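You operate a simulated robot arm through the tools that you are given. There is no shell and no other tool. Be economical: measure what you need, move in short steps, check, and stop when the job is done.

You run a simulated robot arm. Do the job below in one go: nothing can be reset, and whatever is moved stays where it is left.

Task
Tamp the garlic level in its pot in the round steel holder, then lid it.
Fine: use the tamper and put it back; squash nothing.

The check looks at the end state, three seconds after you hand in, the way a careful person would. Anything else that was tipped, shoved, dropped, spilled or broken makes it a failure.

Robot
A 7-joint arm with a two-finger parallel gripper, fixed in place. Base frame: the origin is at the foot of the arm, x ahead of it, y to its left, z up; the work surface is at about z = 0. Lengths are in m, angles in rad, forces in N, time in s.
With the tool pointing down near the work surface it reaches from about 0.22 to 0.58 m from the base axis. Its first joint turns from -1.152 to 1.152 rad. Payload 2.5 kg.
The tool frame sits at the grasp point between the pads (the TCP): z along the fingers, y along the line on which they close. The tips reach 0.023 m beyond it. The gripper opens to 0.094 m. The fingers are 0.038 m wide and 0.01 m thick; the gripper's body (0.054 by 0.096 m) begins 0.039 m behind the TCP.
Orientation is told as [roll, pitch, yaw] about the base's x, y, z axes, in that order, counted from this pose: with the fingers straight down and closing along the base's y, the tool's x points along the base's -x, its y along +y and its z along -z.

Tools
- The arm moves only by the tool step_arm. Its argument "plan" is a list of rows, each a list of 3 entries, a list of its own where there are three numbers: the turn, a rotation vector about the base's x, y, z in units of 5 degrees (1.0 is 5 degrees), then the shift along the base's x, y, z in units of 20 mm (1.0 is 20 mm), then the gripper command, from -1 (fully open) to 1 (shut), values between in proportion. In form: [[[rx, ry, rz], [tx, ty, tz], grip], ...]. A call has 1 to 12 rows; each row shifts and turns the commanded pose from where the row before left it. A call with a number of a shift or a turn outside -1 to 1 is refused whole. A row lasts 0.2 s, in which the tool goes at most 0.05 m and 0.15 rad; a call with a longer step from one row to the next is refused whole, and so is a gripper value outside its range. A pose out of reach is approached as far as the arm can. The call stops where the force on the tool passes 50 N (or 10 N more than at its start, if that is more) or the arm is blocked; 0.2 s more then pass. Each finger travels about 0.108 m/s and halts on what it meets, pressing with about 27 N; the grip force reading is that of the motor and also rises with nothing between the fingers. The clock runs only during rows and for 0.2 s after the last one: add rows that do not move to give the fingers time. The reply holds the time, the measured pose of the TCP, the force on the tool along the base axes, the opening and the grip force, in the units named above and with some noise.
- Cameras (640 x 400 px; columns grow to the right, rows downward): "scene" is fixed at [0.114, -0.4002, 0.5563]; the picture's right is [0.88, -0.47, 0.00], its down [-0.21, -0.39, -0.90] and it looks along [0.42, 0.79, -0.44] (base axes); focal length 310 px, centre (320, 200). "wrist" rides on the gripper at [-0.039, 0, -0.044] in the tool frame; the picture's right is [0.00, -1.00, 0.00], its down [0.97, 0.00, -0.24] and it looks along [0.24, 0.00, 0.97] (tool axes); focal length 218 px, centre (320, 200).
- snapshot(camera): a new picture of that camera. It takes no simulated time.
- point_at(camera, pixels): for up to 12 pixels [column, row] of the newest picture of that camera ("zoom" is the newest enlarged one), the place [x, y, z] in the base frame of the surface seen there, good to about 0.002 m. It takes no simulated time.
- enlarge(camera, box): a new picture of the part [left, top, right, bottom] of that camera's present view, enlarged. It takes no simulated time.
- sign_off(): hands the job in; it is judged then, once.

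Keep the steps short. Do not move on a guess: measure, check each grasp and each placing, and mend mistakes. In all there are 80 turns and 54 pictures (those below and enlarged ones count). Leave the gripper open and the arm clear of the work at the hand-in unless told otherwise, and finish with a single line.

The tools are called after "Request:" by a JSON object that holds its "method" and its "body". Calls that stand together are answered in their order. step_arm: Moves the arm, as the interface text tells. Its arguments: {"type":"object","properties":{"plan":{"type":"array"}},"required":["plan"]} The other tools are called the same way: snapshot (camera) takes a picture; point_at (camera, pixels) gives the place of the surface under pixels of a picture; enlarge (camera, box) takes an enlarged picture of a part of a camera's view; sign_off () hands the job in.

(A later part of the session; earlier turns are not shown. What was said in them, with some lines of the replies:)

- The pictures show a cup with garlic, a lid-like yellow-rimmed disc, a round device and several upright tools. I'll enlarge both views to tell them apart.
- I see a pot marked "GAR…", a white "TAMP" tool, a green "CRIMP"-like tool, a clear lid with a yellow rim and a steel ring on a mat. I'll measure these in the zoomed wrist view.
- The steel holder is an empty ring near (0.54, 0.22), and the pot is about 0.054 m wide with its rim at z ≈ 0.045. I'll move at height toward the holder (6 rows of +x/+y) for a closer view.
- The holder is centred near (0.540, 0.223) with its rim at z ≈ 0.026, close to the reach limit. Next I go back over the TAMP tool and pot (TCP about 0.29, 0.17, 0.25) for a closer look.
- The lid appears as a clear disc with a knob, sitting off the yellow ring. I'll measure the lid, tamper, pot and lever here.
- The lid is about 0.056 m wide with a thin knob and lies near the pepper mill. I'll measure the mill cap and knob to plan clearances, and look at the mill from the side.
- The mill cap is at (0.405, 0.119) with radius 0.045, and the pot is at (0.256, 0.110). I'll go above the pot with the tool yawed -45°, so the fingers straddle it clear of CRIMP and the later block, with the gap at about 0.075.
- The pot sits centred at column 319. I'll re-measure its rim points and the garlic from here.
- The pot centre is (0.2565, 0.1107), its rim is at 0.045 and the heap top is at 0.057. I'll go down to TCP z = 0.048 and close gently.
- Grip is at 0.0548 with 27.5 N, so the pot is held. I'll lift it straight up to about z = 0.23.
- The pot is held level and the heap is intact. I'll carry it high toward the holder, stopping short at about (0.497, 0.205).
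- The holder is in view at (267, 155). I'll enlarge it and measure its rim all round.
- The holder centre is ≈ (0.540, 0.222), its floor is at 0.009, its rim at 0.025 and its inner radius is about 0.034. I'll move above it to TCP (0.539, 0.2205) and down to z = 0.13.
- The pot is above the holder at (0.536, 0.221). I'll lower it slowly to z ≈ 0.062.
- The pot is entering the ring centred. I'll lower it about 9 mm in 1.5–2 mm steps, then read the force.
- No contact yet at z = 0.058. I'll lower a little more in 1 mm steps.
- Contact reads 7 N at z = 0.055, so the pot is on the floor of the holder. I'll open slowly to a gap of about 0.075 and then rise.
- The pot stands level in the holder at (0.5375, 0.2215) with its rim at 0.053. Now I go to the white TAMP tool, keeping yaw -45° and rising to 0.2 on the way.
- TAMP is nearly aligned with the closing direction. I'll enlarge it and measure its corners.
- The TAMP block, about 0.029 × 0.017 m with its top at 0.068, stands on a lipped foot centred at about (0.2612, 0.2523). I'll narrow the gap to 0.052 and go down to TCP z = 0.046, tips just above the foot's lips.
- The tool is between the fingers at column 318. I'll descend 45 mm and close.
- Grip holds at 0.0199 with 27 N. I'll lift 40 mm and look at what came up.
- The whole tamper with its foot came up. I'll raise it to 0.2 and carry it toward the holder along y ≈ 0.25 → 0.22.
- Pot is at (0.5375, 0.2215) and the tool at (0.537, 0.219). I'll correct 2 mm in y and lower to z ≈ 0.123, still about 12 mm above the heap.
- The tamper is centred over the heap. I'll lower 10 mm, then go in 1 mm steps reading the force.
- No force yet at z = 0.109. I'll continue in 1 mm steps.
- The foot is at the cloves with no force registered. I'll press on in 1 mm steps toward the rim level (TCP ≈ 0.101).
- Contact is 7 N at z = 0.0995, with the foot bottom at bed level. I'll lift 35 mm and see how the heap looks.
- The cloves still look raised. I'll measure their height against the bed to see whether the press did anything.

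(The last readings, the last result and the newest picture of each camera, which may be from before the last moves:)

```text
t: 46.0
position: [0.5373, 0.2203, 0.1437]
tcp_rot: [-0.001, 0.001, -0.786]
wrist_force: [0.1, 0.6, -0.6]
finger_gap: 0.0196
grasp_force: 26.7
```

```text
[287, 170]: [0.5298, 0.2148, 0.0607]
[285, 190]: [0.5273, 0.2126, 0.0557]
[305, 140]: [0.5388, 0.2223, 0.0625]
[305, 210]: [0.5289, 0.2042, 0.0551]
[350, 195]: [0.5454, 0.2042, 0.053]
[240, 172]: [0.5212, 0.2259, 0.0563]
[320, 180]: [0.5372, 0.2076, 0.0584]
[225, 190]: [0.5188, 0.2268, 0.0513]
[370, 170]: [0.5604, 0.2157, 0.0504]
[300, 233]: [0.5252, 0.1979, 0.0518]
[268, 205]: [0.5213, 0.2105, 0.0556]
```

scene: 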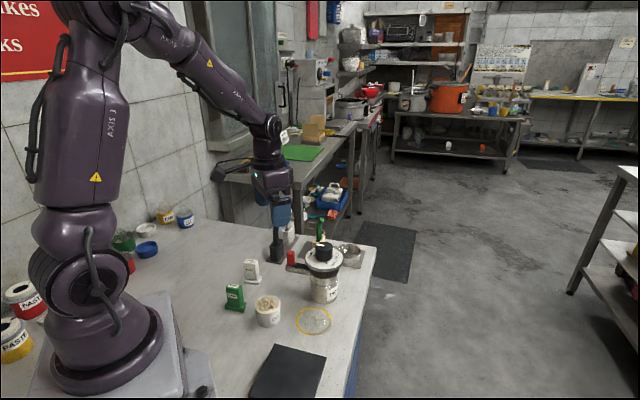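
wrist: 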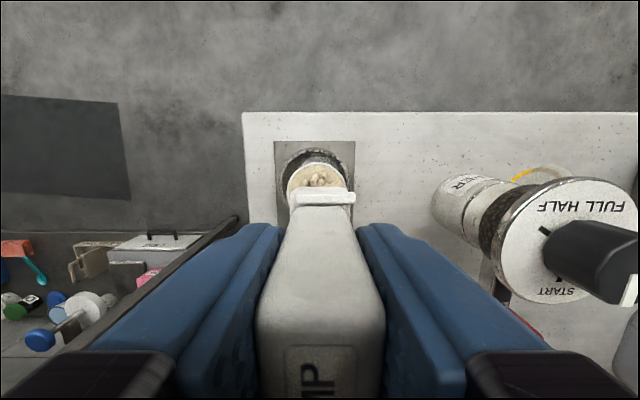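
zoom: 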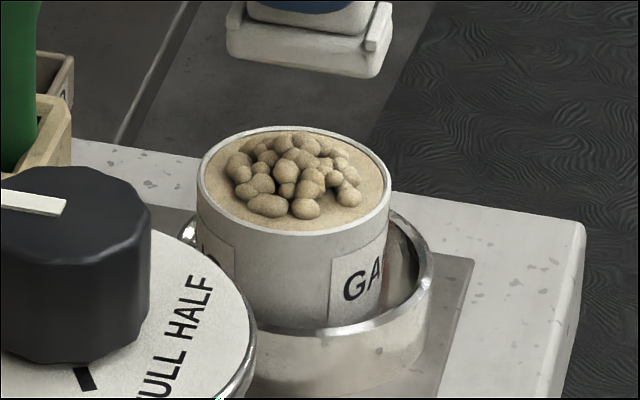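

The top is still about 0.0625, so a light touch was not enough. I'll go back down to the same level, then press about 1 mm further and hold, reading the force.

Request:
{"method": "step_arm", "body": {"plan": [[[0, 0, 0], [0, 0, -0.7], 0.8], [[0, 0, 0], [0, 0, -0.7], 0.8], [[0, 0, 0], [0, 0, -0.5], 0.8], [[0, 0, 0], [0, 0, -0.2], 0.8], [[0, 0, 0], [0, 0, -0.1], 0.8], [[0, 0, 0], [0, 0, -0.05], 0.8], [[0, 0, 0], [0, 0, 0], 0.8]]}}

Request:
{"method": "step_arm", "body": {"plan": [[[0, 0, 0], [0, 0, -0.04], 0.8], [[0, 0, 0], [0, 0, 0], 0.8], [[0, 0, 0], [0, 0, 0], 0.8]]}}

```text
t: 47.6
position: [0.5375, 0.221, 0.0979]
tcp_rot: [0.001, 0.0, -0.784]
wrist_force: [-1.5, 1.1, 6.8]
finger_gap: 0.0193
grasp_force: 26.5
```

```text
t: 48.4
position: [0.5381, 0.2222, 0.0984]
tcp_rot: [0.002, -0.002, -0.787]
wrist_force: [-0.8, 0.7, 18.7]
finger_gap: 0.0196
grasp_force: 26.7
```

The force is 18.7 N, firm but moderate. I'll hold about 1 s, then lift and check.

Request:
{"method": "step_arm", "body": {"plan": [[[0, 0, 0], [0, 0, 0], 0.8], [[0, 0, 0], [0, 0, 0], 0.8], [[0, 0, 0], [0, 0, 0], 0.8], [[0, 0, 0], [0, 0, 0], 0.8], [[0, 0, 0], [0, 0, 0.1], 0.8], [[0, 0, 0], [0, 0, 0.5], 0.8], [[0, 0, 0], [0, 0, 1], 0.8], [[0, 0, 0], [0, 0, 0.7], 0.8], [[0, 0, 0], [0, 0, 0], 0.8]]}}

Request:
{"method": "enlarge", "body": {"camera": "scene", "box": [325, 225, 375, 265]}}

Request:
{"method": "point_at", "body": {"camera": "zoom", "pixels": [[287, 170], [285, 190], [305, 140], [305, 210], [350, 195], [240, 172], [320, 180], [225, 190], [370, 170], [300, 233], [268, 205]]}}

```text
t: 50.4
position: [0.5368, 0.2219, 0.1442]
tcp_rot: [-0.001, 0.0, -0.785]
wrist_force: [0.2, -0.9, -0.1]
finger_gap: 0.0193
grasp_force: 26.8
```

```text
10.00 times, centred on (350, 245) of scene
```

zoom: 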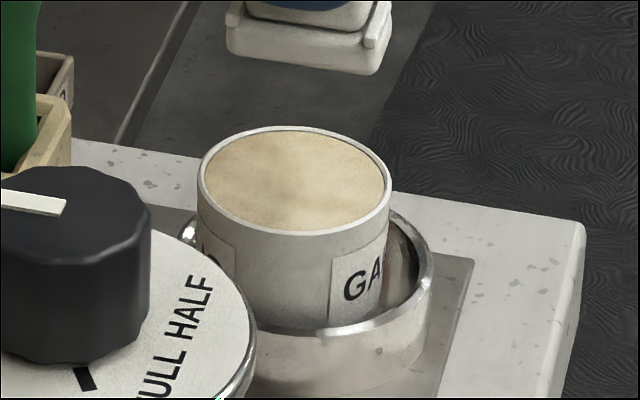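

```text
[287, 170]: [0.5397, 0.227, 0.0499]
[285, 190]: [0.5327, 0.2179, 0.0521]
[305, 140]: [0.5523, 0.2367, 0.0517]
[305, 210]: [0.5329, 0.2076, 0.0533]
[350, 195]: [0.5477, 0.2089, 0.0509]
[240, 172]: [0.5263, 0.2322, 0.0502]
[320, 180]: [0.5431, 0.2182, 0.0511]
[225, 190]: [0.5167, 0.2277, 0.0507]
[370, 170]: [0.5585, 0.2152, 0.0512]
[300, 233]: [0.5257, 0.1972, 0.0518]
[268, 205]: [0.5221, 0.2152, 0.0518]
```

The garlic is now flat at about 0.051. I'll take the tamper back: rise to 0.2 and travel to its old spot (0.261, 0.253).

Request:
{"method": "step_arm", "body": {"plan": [[[0, 0, 0], [0, 0, 1], 0.8], [[0, 0, 0], [0, 0, 1], 0.8], [[0, 0, 0], [0, 0, 1], 0.8], [[0, 0, 0], [-0.8, 0.15, 0], 0.8], [[0, 0, 0], [-1, 0.11, 0], 0.8], [[0, 0, 0], [-1, 0.11, 0], 0.8], [[0, 0, 0], [-1, 0.11, 0], 0.8], [[0, 0, 0], [-1, 0.11, 0], 0.8], [[0, 0, 0], [-1, 0.11, 0], 0.8], [[0, 0, 0], [-1, 0.11, 0], 0.8], [[0, 0, 0], [-1, 0.11, 0], 0.8], [[0, 0, 0], [-1, 0.11, 0], 0.8]]}}

Request:
{"method": "step_arm", "body": {"plan": [[[0, 0, 0], [-1, 0.11, 0], 0.8], [[0, 0, 0], [-1, 0.11, 0], 0.8], [[0, 0, 0], [-1, 0.11, 0], 0.8], [[0, 0, 0], [-1, 0.11, 0], 0.8], [[0, 0, 0], [-0.8, 0.1, 0], 0.8], [[0, 0, 0], [-0.2, 0, 0], 0.8], [[0, 0, 0], [0, 0, -0.7], 0.8], [[0, 0, 0], [0, 0, -1], 0.8], [[0, 0, 0], [0, 0, -1], 0.8], [[0, 0, 0], [0, 0, -1], 0.8], [[0, 0, 0], [0, 0, -0.8], 0.8], [[0, 0, 0], [0, 0, 0], 0.8]]}}

```text
t: 53.0
position: [0.3611, 0.2421, 0.2047]
tcp_rot: [-0.001, -0.001, -0.785]
wrist_force: [0.3, -0.7, -1.9]
finger_gap: 0.0195
grasp_force: 26.4
```

```text
t: 55.6
position: [0.2597, 0.2522, 0.1147]
tcp_rot: [-0.001, 0.0, -0.787]
wrist_force: [0.3, 0.3, -0.8]
finger_gap: 0.0195
grasp_force: 27.5
```

Above the old spot at (0.260, 0.252, 0.115). I'll lower 62 mm toward z = 0.052, then go in millimetre steps to contact.

Request:
{"method": "step_arm", "body": {"plan": [[[0, 0, 0], [0.05, 0.03, -0.9], 0.8], [[0, 0, 0], [0, 0, -0.9], 0.8], [[0, 0, 0], [0, 0, -0.8], 0.8], [[0, 0, 0], [0, 0, -0.35], 0.8], [[0, 0, 0], [0, 0, -0.15], 0.8], [[0, 0, 0], [0, 0, 0], 0.8]]}}

Request:
{"method": "step_arm", "body": {"plan": [[[0, 0, 0], [0, 0, -0.05], 0.8], [[0, 0, 0], [0, 0, -0.05], 0.8], [[0, 0, 0], [0, 0, -0.05], 0.8], [[0, 0, 0], [0, 0, 0], 0.8]]}}

```text
t: 57.0
position: [0.2624, 0.2531, 0.0528]
tcp_rot: [0.0, -0.001, -0.786]
wrist_force: [0.9, -0.7, 1.1]
finger_gap: 0.0196
grasp_force: 26.5
```

```text
t: 58.0
position: [0.2627, 0.2526, 0.0502]
tcp_rot: [0.001, 0.001, -0.785]
wrist_force: [0.9, 1.1, -1.5]
finger_gap: 0.0196
grasp_force: 27.6
```

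Request:
{"method": "step_arm", "body": {"plan": [[[0, 0, 0], [0, 0, -0.05], 0.8], [[0, 0, 0], [0, 0, -0.05], 0.8], [[0, 0, 0], [0, 0, 0], 0.8]]}}

Request:
{"method": "step_arm", "body": {"plan": [[[0, 0, 0], [0, 0, -0.05], 0.8], [[0, 0, 0], [0, 0, 0], 0.8]]}}

```text
t: 58.8
position: [0.2627, 0.2528, 0.0484]
tcp_rot: [0.001, -0.001, -0.786]
wrist_force: [0.0, -0.3, -0.1]
finger_gap: 0.0193
grasp_force: 27.1
```

```text
t: 59.4
position: [0.2608, 0.2529, 0.0473]
tcp_rot: [0.0, 0.0, -0.784]
wrist_force: [1.0, -0.6, -1.0]
finger_gap: 0.0199
grasp_force: 27.0
```

No contact yet at 0.0473. I'll take one more millimetre step.

Request:
{"method": "step_arm", "body": {"plan": [[[0, 0, 0], [0, 0, -0.05], 0.8], [[0, 0, 0], [0, 0, 0], 0.8]]}}

```text
t: 60.0
position: [0.262, 0.2535, 0.0462]
tcp_rot: [0.002, 0.0, -0.786]
wrist_force: [-5.0, -3.0, 21.7]
finger_gap: 0.0197
grasp_force: 26.8
```

It's on the table (21.7 N). I'll relieve 0.8 mm, open slowly and rise.

Request:
{"method": "step_arm", "body": {"plan": [[[0, 0, 0], [0, 0, 0.03], 0.8], [[0, 0, 0], [0, 0, 0], 0.5], [[0, 0, 0], [0, 0, 0], 0.3], [[0, 0, 0], [0, 0, 0], 0.1], [[0, 0, 0], [0, 0, 0], -0.1], [[0, 0, 0], [0, 0, 0], -0.1], [[0, 0, 0], [0, 0, 0.5], -0.1], [[0, 0, 0], [0, 0, 1], -0.1], [[0, 0, 0], [0, 0, 1], -0.1], [[0, 0, 0], [0, 0, 1], -0.1], [[0, 0, 0], [0, 0, 1], -0.1], [[0, 0, 0], [0, 0, 1], -0.1]]}}

Request:
{"method": "enlarge", "body": {"camera": "scene", "box": [215, 230, 335, 335]}}

```text
t: 62.6
position: [0.2599, 0.2514, 0.1561]
tcp_rot: [-0.001, -0.001, -0.784]
wrist_force: [0.0, 0.3, 0.0]
finger_gap: 0.0516
grasp_force: 0.1
```

```text
3.81 times, centred on (275, 282) of scene
```

zoom: 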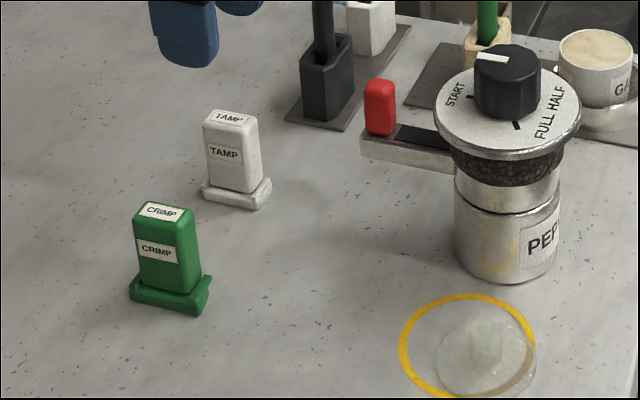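

The tamper stands upright where it was. Now I move high over to the lid while turning to yaw -105°, so the thin side of the hand faces the mill.

Request:
{"method": "step_arm", "body": {"plan": [[[0, 0, -1], [0.1, -0.5, 0.8], 0.1], [[0, 0, -1], [0.2, -0.9, 0.6], 0.1], [[0, 0, -1], [0.3, -0.9, 0.5], 0.1], [[0, 0, -1], [0.4, -0.9, 0.4], 0.1], [[0, 0, -1], [0.4, -0.9, 0.3], 0.1], [[0, 0, -1], [0.4, -0.9, 0.2], 0.1], [[0, 0, -1], [0.4, -0.95, 0], 0.1], [[0, 0, -1], [0.4, -0.95, 0], 0.1], [[0, 0, -1], [0.45, -0.95, 0], 0.1], [[0, 0, -1], [0.45, -0.95, 0], 0.1], [[0, 0, -1], [0.45, -0.95, 0], 0.1], [[0, 0, -1], [0.45, -0.95, 0], 0.1]]}}

Request:
{"method": "snapshot", "body": {"camera": "wrist"}}

```text
t: 65.2
position: [0.3508, 0.0391, 0.2128]
tcp_rot: [-0.002, 0.0, -1.835]
wrist_force: [-0.5, 0.8, 0.0]
finger_gap: 0.0422
grasp_force: 0.2
```

```text
16 pictures are left
```

wrist: 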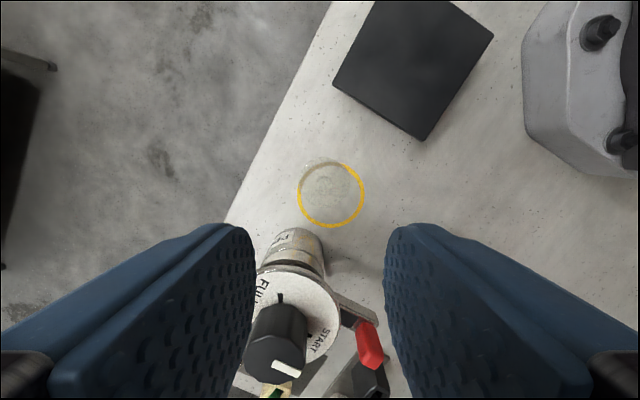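

Yaw -105° is reached. The lid is at about (328, 187); I'll enlarge and measure its knob and edges.

Request:
{"method": "enlarge", "body": {"camera": "wrist", "box": [290, 150, 374, 234]}}

```text
4.76 times, centred on (332, 192) of wrist
```

zoom: 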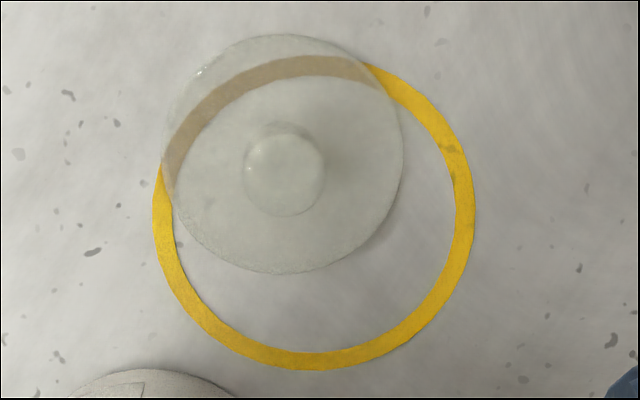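

Request:
{"method": "point_at", "body": {"camera": "zoom", "pixels": [[285, 172], [248, 172], [322, 172], [285, 138], [285, 212], [168, 150], [402, 155], [285, 36], [285, 272], [300, 160], [230, 220], [350, 220]]}}

```text
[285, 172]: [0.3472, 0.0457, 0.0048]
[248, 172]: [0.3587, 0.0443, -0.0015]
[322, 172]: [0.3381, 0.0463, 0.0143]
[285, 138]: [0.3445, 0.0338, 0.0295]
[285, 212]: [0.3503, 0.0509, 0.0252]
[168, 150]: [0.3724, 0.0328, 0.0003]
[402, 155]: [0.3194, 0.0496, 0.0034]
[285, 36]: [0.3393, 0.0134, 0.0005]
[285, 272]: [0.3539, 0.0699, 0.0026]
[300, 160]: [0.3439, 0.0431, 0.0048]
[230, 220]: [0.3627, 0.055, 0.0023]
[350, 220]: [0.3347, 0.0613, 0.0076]
```

The lid centre is about (0.3466, 0.0425), worked out from rays because the clear surface confuses depth. The knob is about 18 mm wide and 25 mm high, and the mill clears the hand by about 17 mm. I'll lower to z ≈ 0.085 and re-look.

Request:
{"method": "step_arm", "body": {"plan": [[[0, 0, 0], [-0.2, 0.17, -0.9], 0.1], [[0, 0, 0], [0, 0, -1], 0.1], [[0, 0, 0], [0, 0, -1], 0.1], [[0, 0, 0], [0, 0, -1], 0.1], [[0, 0, 0], [0, 0, -1], 0.1], [[0, 0, 0], [0, 0, -1], 0.1], [[0, 0, 0], [0, 0, -0.5], 0.1], [[0, 0, 0], [0, 0, 0], 0.1]]}}

Request:
{"method": "snapshot", "body": {"camera": "wrist"}}

Request:
{"method": "enlarge", "body": {"camera": "scene", "box": [270, 240, 370, 340]}}

```text
t: 67.0
position: [0.3473, 0.0426, 0.0815]
tcp_rot: [0.001, 0.001, -1.833]
wrist_force: [-3.7, -1.3, 7.5]
finger_gap: 0.0424
grasp_force: 0.0
```

```text
14 pictures are left
```

wrist: 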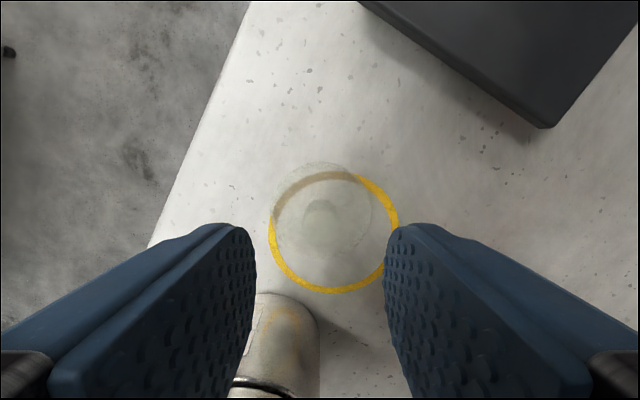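

```text
4.00 times, centred on (320, 290) of scene
```

zoom: 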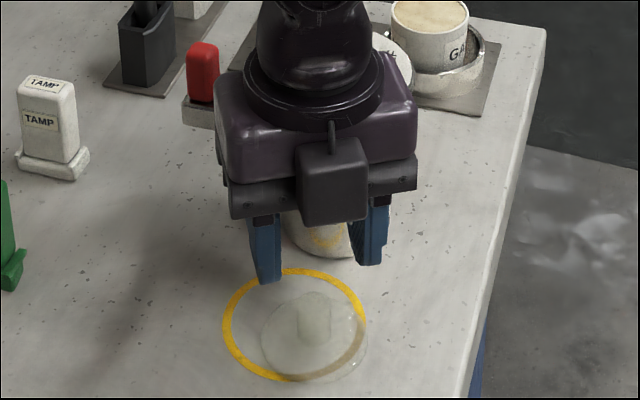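

The force reads 7.5 N up and -3.7 N in x, so something is touching, probably the hand against the mill. I'll back straight up 40 mm at once and check the mill.

Request:
{"method": "step_arm", "body": {"plan": [[[0, 0, 0], [0, 0, 0.5], 0.1], [[0, 0, 0], [0, 0, 0.7], 0.1], [[0, 0, 0], [0, 0, 0.8], 0.1], [[0, 0, 0], [0, 0, 0], 0.1]]}}

Request:
{"method": "enlarge", "body": {"camera": "scene", "box": [270, 215, 370, 315]}}

```text
t: 68.0
position: [0.3463, 0.0426, 0.1235]
tcp_rot: [0.0, 0.0, -1.832]
wrist_force: [0.2, 0.0, 0.5]
finger_gap: 0.0423
grasp_force: 0.1
```

```text
4.00 times, centred on (320, 265) of scene
```

zoom: 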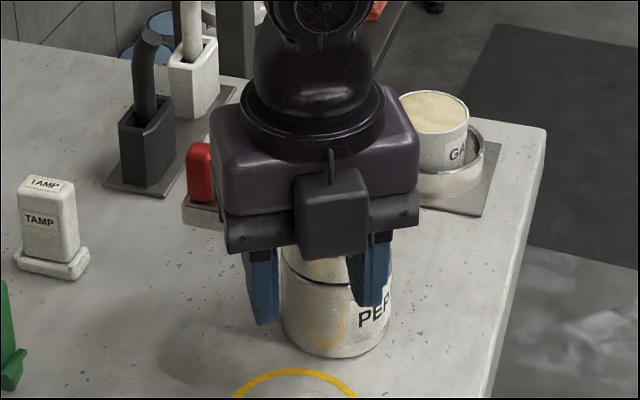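

The force is gone and the mill's foot is still at scene pixel (324, 304), unmoved. To gain clearance I'll turn 20° more (yaw -125°) and tilt 20° about the closing axis so the hand leans away from the mill, all at this height.

Request:
{"method": "step_arm", "body": {"plan": [[[0, 0, 0], [0, 0, 1], 0.1], [[0, 0, -1], [0, 0, 0], 0.1], [[0, 0, -1], [0, 0, 0], 0.1], [[0, 0, -1], [0, 0, 0], 0.1], [[0, 0, -1], [0, 0, 0], 0.1], [[0.819, -0.574, 0], [0, 0, 0], 0.1], [[0.819, -0.574, 0], [0, 0, 0], 0.1], [[0.819, -0.574, 0], [0, 0, 0], 0.1], [[0.819, -0.574, 0], [0, 0, 0], 0.1], [[0, 0, 0], [0, 0, 0], 0.1]]}}

Request:
{"method": "snapshot", "body": {"camera": "scene"}}

Request:
{"method": "snapshot", "body": {"camera": "wrist"}}

```text
t: 70.2
position: [0.3467, 0.0411, 0.1444]
tcp_rot: [-0.001, 0.35, -2.181]
wrist_force: [0.3, -0.2, 0.1]
finger_gap: 0.0423
grasp_force: 0.0
```

```text
11 pictures are left
```

scene: 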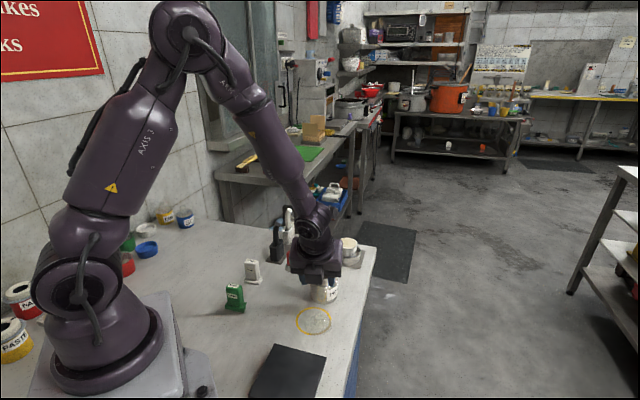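

```text
10 pictures are left
```

wrist: 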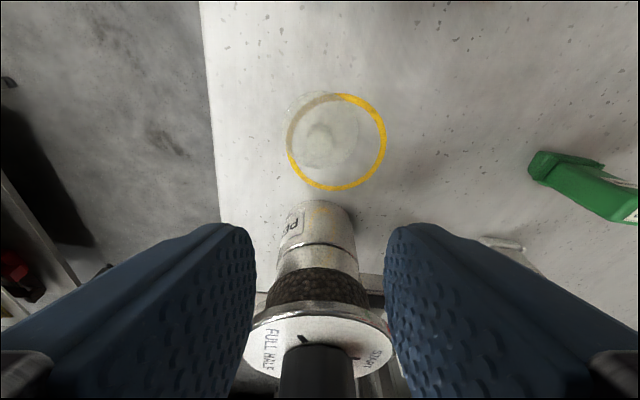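

The hand now leans away, with the mill cap seen between and below the fingers. I'll descend to z ≈ 0.085 gently and check the force.

Request:
{"method": "step_arm", "body": {"plan": [[[0, 0, 0], [0, 0.05, -0.5], 0.1], [[0, 0, 0], [0, 0, -0.5], 0.1], [[0, 0, 0], [0, 0, -0.5], 0.1], [[0, 0, 0], [0, 0, -0.5], 0.1], [[0, 0, 0], [0, 0, -0.5], 0.1], [[0, 0, 0], [0, 0, -0.5], 0.1], [[0, 0, 0], [0, 0, 0], 0.1]]}}

Request:
{"method": "step_arm", "body": {"plan": [[[0, 0, 0], [0, 0, -0.4], 0.1], [[0, 0, 0], [0, 0, 0], 0.1]]}}

```text
t: 71.8
position: [0.3442, 0.0446, 0.0835]
tcp_rot: [0.001, 0.349, -2.182]
wrist_force: [0.4, -0.4, -0.4]
finger_gap: 0.0424
grasp_force: 0.1
```

```text
t: 72.4
position: [0.3451, 0.0431, 0.0757]
tcp_rot: [0.0, 0.348, -2.182]
wrist_force: [0.2, 0.6, -0.4]
finger_gap: 0.0424
grasp_force: 0.1
```

No contact this time at 0.076. I'll go down to about 0.056 and look.

Request:
{"method": "step_arm", "body": {"plan": [[[0, 0, 0], [0, 0, -0.4], 0.1], [[0, 0, 0], [0, 0, -0.3], 0.1], [[0, 0, 0], [0, 0, -0.3], 0.1], [[0, 0, 0], [0, 0, 0], 0.1]]}}

Request:
{"method": "snapshot", "body": {"camera": "wrist"}}

```text
t: 73.4
position: [0.3462, 0.0431, 0.0545]
tcp_rot: [0.0, 0.35, -2.182]
wrist_force: [0.7, -0.1, -0.7]
finger_gap: 0.0424
grasp_force: 0.1
```

```text
9 pictures are left
```

wrist: 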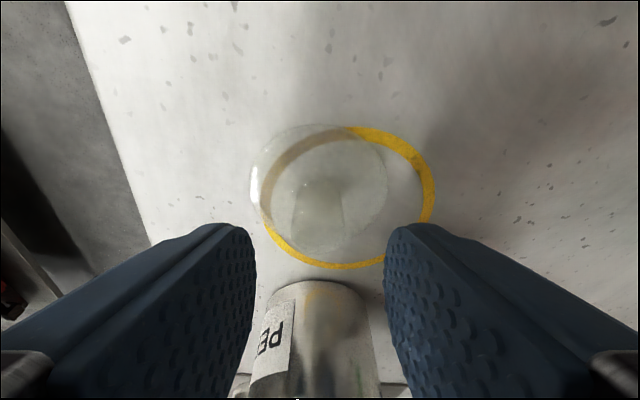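

The knob is centred near column 318 between the fingers. I'll lower 18 mm to z ≈ 0.036.

Request:
{"method": "step_arm", "body": {"plan": [[[0, 0, 0], [0, 0, -0.4], 0.1], [[0, 0, 0], [0, 0, -0.3], 0.1], [[0, 0, 0], [0, 0, -0.22], 0.1], [[0, 0, 0], [0, 0, 0], 0.1]]}}

Request:
{"method": "step_arm", "body": {"plan": [[[0, 0, 0], [0, 0, 0], 0.3], [[0, 0, 0], [0, 0, 0], 0.45], [[0, 0, 0], [0, 0, 0], 0.6], [[0, 0, 0], [0, 0, 0], 0.75], [[0, 0, 0], [0, 0, 0], 0.85], [[0, 0, 0], [0, 0, 0], 0.85]]}}

```text
t: 74.4
position: [0.347, 0.0404, 0.0362]
tcp_rot: [0.002, 0.344, -2.19]
wrist_force: [1.7, -11.5, 7.7]
finger_gap: 0.0424
grasp_force: 0.1
```

```text
t: 75.8
position: [0.3453, 0.0405, 0.0375]
tcp_rot: [0.001, 0.347, -2.187]
wrist_force: [0.2, -26.9, 4.7]
finger_gap: 0.017
grasp_force: 27.0
```

The knob is gripped at 0.017, but the hand is being pushed in -y, likely by the mill's side. I'll ease up and away from it in small steps.

Request:
{"method": "step_arm", "body": {"plan": [[[0, 0, 0], [-0.05, -0.15, 0.1], 0.85], [[0, 0, 0], [-0.05, -0.15, 0.15], 0.85], [[0, 0, 0], [-0.05, -0.15, 0.2], 0.85], [[0, 0, 0], [0, 0, 0], 0.85]]}}

Request:
{"method": "snapshot", "body": {"camera": "wrist"}}

```text
t: 76.8
position: [0.3425, 0.0342, 0.0458]
tcp_rot: [0.0, 0.348, -2.179]
wrist_force: [0.2, -0.2, 0.5]
finger_gap: 0.0167
grasp_force: 26.7
```

```text
8 pictures are left
```

wrist: 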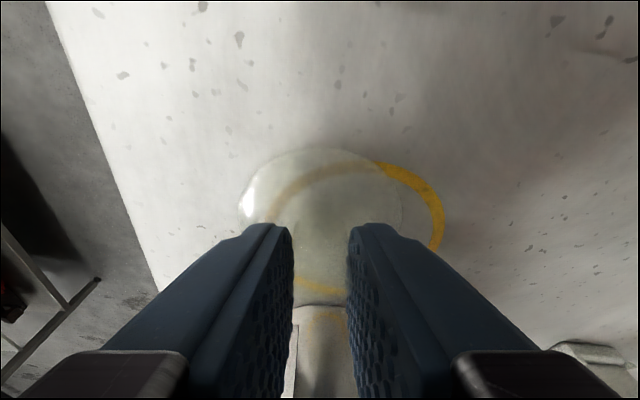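

I'm free of contact and the lid comes along. I'll move up and further away from the mill to about z = 0.2, then check both.

Request:
{"method": "step_arm", "body": {"plan": [[[0, 0, 0], [-0.4, -0.5, 0.3], 0.85], [[0, 0, 0], [-0.4, -0.5, 0.5], 0.85], [[0, 0, 0], [-0.4, -0.5, 0.7], 0.85], [[0, 0, 0], [-0.2, -0.2, 0.9], 0.85], [[0, 0, 0], [0, 0, 1], 0.85], [[0, 0, 0], [0, 0, 1], 0.85], [[0, 0, 0], [0, 0, 1], 0.85], [[0, 0, 0], [0, 0, 1], 0.85], [[0, 0, 0], [0, 0, 1], 0.85], [[0, 0, 0], [0, 0, 1], 0.85], [[0, 0, 0], [0, 0, 0.6], 0.85], [[0, 0, 0], [0, 0, 0], 0.85]]}}

Request:
{"method": "enlarge", "body": {"camera": "scene", "box": [225, 180, 385, 330]}}

```text
t: 79.4
position: [0.3167, -0.0003, 0.2264]
tcp_rot: [0.001, 0.351, -2.179]
wrist_force: [-0.6, 0.2, 0.3]
finger_gap: 0.017
grasp_force: 27.0
```

```text
2.67 times, centred on (305, 255) of scene
```

zoom: 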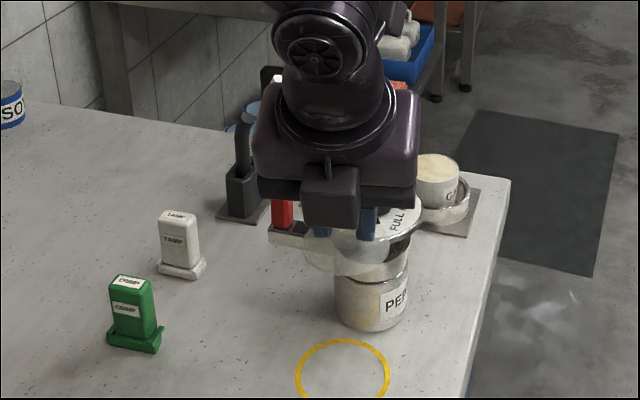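

The mill hasn't moved and the lid is held. I keep the tilt, because the lid is level that way, and carry it high (z ≈ 0.24) to over the pot.

Request:
{"method": "step_arm", "body": {"plan": [[[0, 0, 0], [0, 0, 0.6], 0.85], [[0, 0, 0], [0.6, 0.6, 0], 0.85], [[0, 0, 0], [1, 1, 0], 0.85], [[0, 0, 0], [1, 1, 0], 0.85], [[0, 0, 0], [1, 1, 0], 0.85], [[0, 0, 0], [1, 1, 0], 0.85], [[0, 0, 0], [1, 1, 0], 0.85], [[0, 0, 0], [1, 1, 0], 0.85], [[0, 0, 0], [1, 1, 0], 0.85], [[0, 0, 0], [1, 1, 0], 0.85], [[0, 0, 0], [1, 1, 0], 0.85], [[0, 0, 0], [1, 1, 0], 0.85]]}}

Request:
{"method": "step_arm", "body": {"plan": [[[0, 0, 0], [0.35, 0.35, -0.5], 0.85], [[0, 0, 0], [0, 0, -0.8], 0.85], [[0, 0, 0], [0, 0, -0.9], 0.85], [[0, 0, 0], [0, 0, -0.9], 0.85], [[0, 0, 0], [0, 0, -0.9], 0.85], [[0, 0, 0], [0, 0, -0.9], 0.85], [[0, 0, 0], [0, 0, -0.6], 0.85], [[0, 0, 0], [0, 0, 0], 0.85]]}}

Request:
{"method": "snapshot", "body": {"camera": "wrist"}}

Request:
{"method": "enlarge", "body": {"camera": "scene", "box": [310, 205, 380, 265]}}

```text
t: 82.0
position: [0.5275, 0.2156, 0.2374]
tcp_rot: [0.001, 0.351, -2.183]
wrist_force: [-0.9, -0.3, 0.1]
finger_gap: 0.0169
grasp_force: 26.9
```

```text
t: 83.8
position: [0.5346, 0.2195, 0.1284]
tcp_rot: [0.001, 0.349, -2.183]
wrist_force: [0.5, 0.1, -1.0]
finger_gap: 0.0167
grasp_force: 27.0
```

```text
6 pictures are left
```

wrist: 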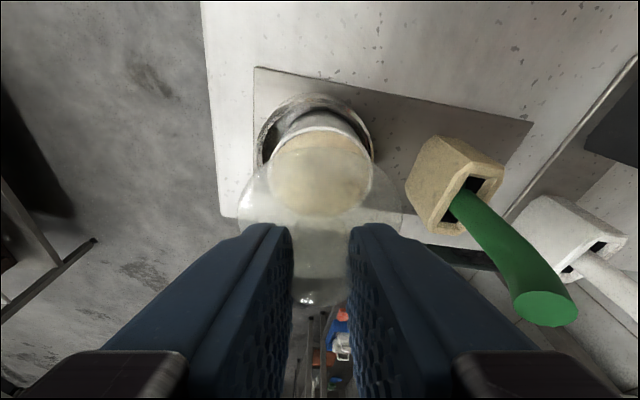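

```text
6.67 times, centred on (345, 235) of scene
```

zoom: 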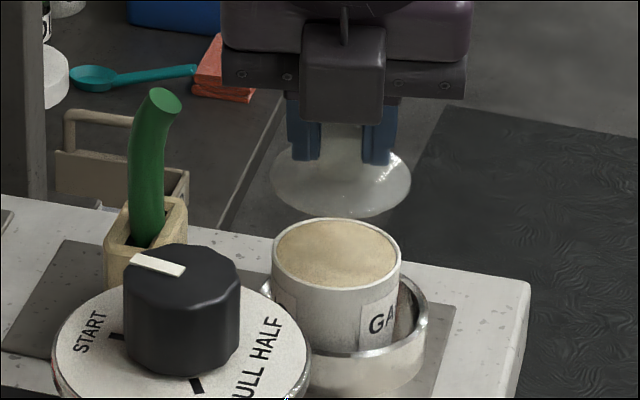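

The lid is above the pot, in line both ways within 1–2 mm by the scene column (348 vs 347.4) and wrist view. I'll lower 32 mm, then take millimetre steps to contact.

Request:
{"method": "step_arm", "body": {"plan": [[[0, 0, 0], [0.06, 0, -0.5], 0.85], [[0, 0, 0], [0, 0, -0.5], 0.85], [[0, 0, 0], [0, 0, -0.4], 0.85], [[0, 0, 0], [0, 0, -0.2], 0.85], [[0, 0, 0], [0, 0, 0], 0.85]]}}

Request:
{"method": "enlarge", "body": {"camera": "scene", "box": [325, 220, 375, 260]}}

```text
t: 85.0
position: [0.536, 0.2188, 0.0964]
tcp_rot: [-0.001, 0.349, -2.181]
wrist_force: [-0.1, -0.3, -0.1]
finger_gap: 0.017
grasp_force: 26.7
```

```text
10.00 times, centred on (350, 240) of scene
```

zoom: 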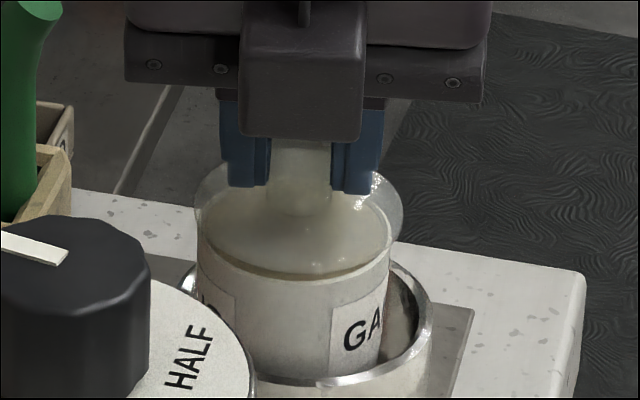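

The lid sits about 6 mm above the rim, lined up (centre columns 298 vs 295). I'll lower in 1 mm steps.

Request:
{"method": "step_arm", "body": {"plan": [[[0, 0, 0], [0, 0, -0.1], 0.85], [[0, 0, 0], [0, 0, -0.1], 0.85], [[0, 0, 0], [0, 0, -0.05], 0.85], [[0, 0, 0], [0, 0, 0], 0.85]]}}

Request:
{"method": "step_arm", "body": {"plan": [[[0, 0, 0], [0, 0, -0.05], 0.85], [[0, 0, 0], [0, 0, 0], 0.85]]}}

```text
t: 86.0
position: [0.5352, 0.22, 0.0915]
tcp_rot: [-0.001, 0.349, -2.182]
wrist_force: [-0.7, 0.0, 0.2]
finger_gap: 0.0168
grasp_force: 26.9
```

```text
t: 86.6
position: [0.5348, 0.2201, 0.0893]
tcp_rot: [0.002, 0.351, -2.181]
wrist_force: [0.3, 0.9, 1.4]
finger_gap: 0.0168
grasp_force: 26.6
```

The force is still near zero at 0.0893 (1.4 N, maybe first touch). I'll go one more small step.

Request:
{"method": "step_arm", "body": {"plan": [[[0, 0, 0], [0, 0, -0.04], 0.85], [[0, 0, 0], [0, 0, 0], 0.85]]}}

```text
t: 87.2
position: [0.5358, 0.2191, 0.09]
tcp_rot: [0.003, 0.353, -2.182]
wrist_force: [-1.5, -0.8, 8.4]
finger_gap: 0.0168
grasp_force: 26.9
```

Contact is 8.4 N, so the lid is on the rim. I'll open slowly to 0.042 and look before rising.

Request:
{"method": "step_arm", "body": {"plan": [[[0, 0, 0], [0, 0, 0.02], 0.7], [[0, 0, 0], [0, 0, 0], 0.6], [[0, 0, 0], [0, 0, 0], 0.45], [[0, 0, 0], [0, 0, 0], 0.3], [[0, 0, 0], [0, 0, 0], 0.15], [[0, 0, 0], [0, 0, 0], 0.15]]}}

Request:
{"method": "enlarge", "body": {"camera": "scene", "box": [325, 220, 375, 260]}}

```text
t: 88.6
position: [0.5348, 0.2198, 0.0901]
tcp_rot: [0.001, 0.349, -2.183]
wrist_force: [-0.3, 0.1, 0.3]
finger_gap: 0.0398
grasp_force: 0.1
```

```text
10.00 times, centred on (350, 240) of scene
```

zoom: 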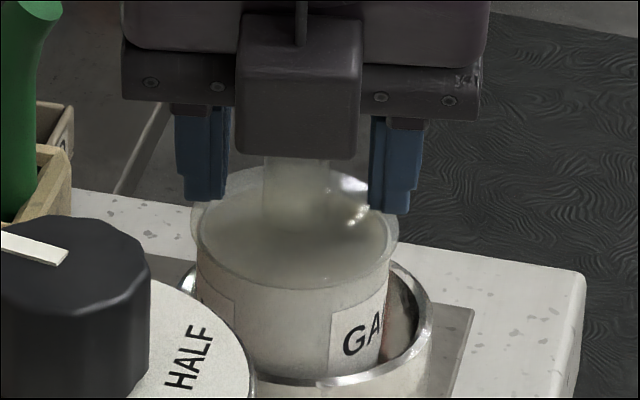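

The lid rests level on the pot with the fingers clear. I'll rise straight up, then draw back toward the arm, high and clear of the mill.

Request:
{"method": "step_arm", "body": {"plan": [[[0, 0, 0], [0, 0, 0.4], 0.15], [[0, 0, 0], [0, 0, 0.7], 0.15], [[0, 0, 0], [0, 0, 1], 0.15], [[0, 0, 0], [0, 0, 1], 0.15], [[0, 0, 0], [0, 0, 1], 0.15], [[0, 0, 0], [0, 0, 1], 0.15], [[0, 0, 0], [0, 0, 1], 0.15], [[0, 0, 0], [0, 0, 1], 0.15], [[0, 0, 0], [-1, 0, 1], 0], [[0, 0, 0], [-1, 0, 1], -0.3], [[0, 0, 0], [-1, 0, 0.5], -0.7], [[0, 0, 0], [-1, 0, 0.5], -1]]}}

Request:
{"method": "step_arm", "body": {"plan": [[[0, 0, 0], [-1, 0, 0.5], -1], [[0, 0, 0], [-1, 0, 0.5], -1], [[0, 0, 0], [-1, 0, 0], -1], [[0, 0, 0], [-1, 0, 0], -1], [[0, 0, 0], [-1, 0, 0], -1], [[0, 0, 0], [-1, 0, 0], -1], [[0, 0, 0], [0, 0, 0], -1]]}}

Request:
{"method": "enlarge", "body": {"camera": "scene", "box": [220, 205, 380, 325]}}

```text
t: 91.2
position: [0.4546, 0.2193, 0.2928]
tcp_rot: [0.0, 0.348, -2.181]
wrist_force: [1.2, -0.3, -0.6]
finger_gap: 0.094
grasp_force: 0.2
```

```text
t: 92.8
position: [0.3353, 0.2189, 0.3122]
tcp_rot: [0.001, 0.348, -2.18]
wrist_force: [0.1, -0.3, 0.0]
finger_gap: 0.094
grasp_force: 0.1
```

```text
3.33 times, centred on (300, 265) of scene
```

zoom: 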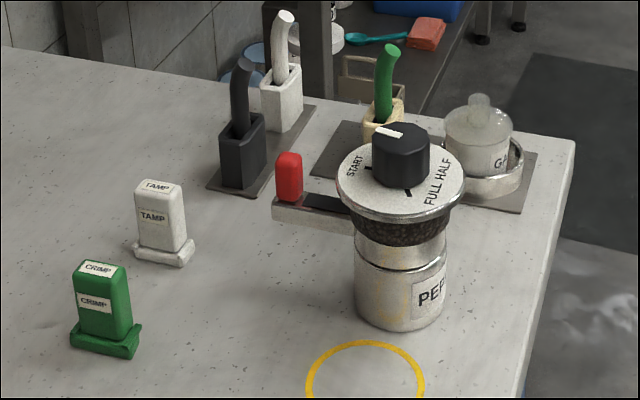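

Everything stands as before and the dial is unchanged. I'll take one close look at the lid's seating.

Request:
{"method": "enlarge", "body": {"camera": "scene", "box": [325, 225, 375, 265]}}

```text
10.00 times, centred on (350, 245) of scene
```

zoom: 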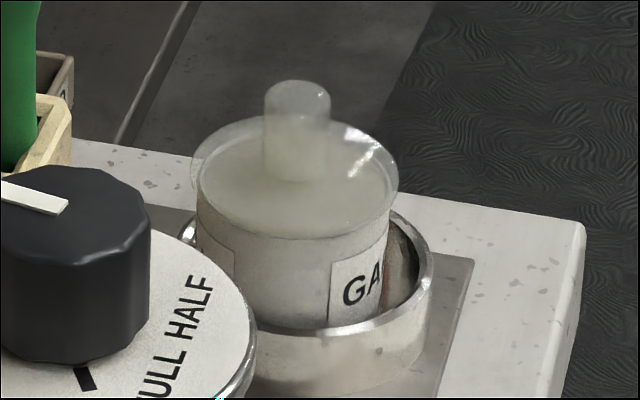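

The lid is centred and level on the pot, the tamper is back, and the arm is clear with the gripper open, so I'm handing in.

Request:
{"method": "sign_off", "body": {}}

```text
The job is handed in.
```

The garlic is tamped level in its pot in the round steel holder and lidded, and the tamper is back in its place; the hand brushed the pepper mill twice while fetching the lid, but the mill did not visibly move.
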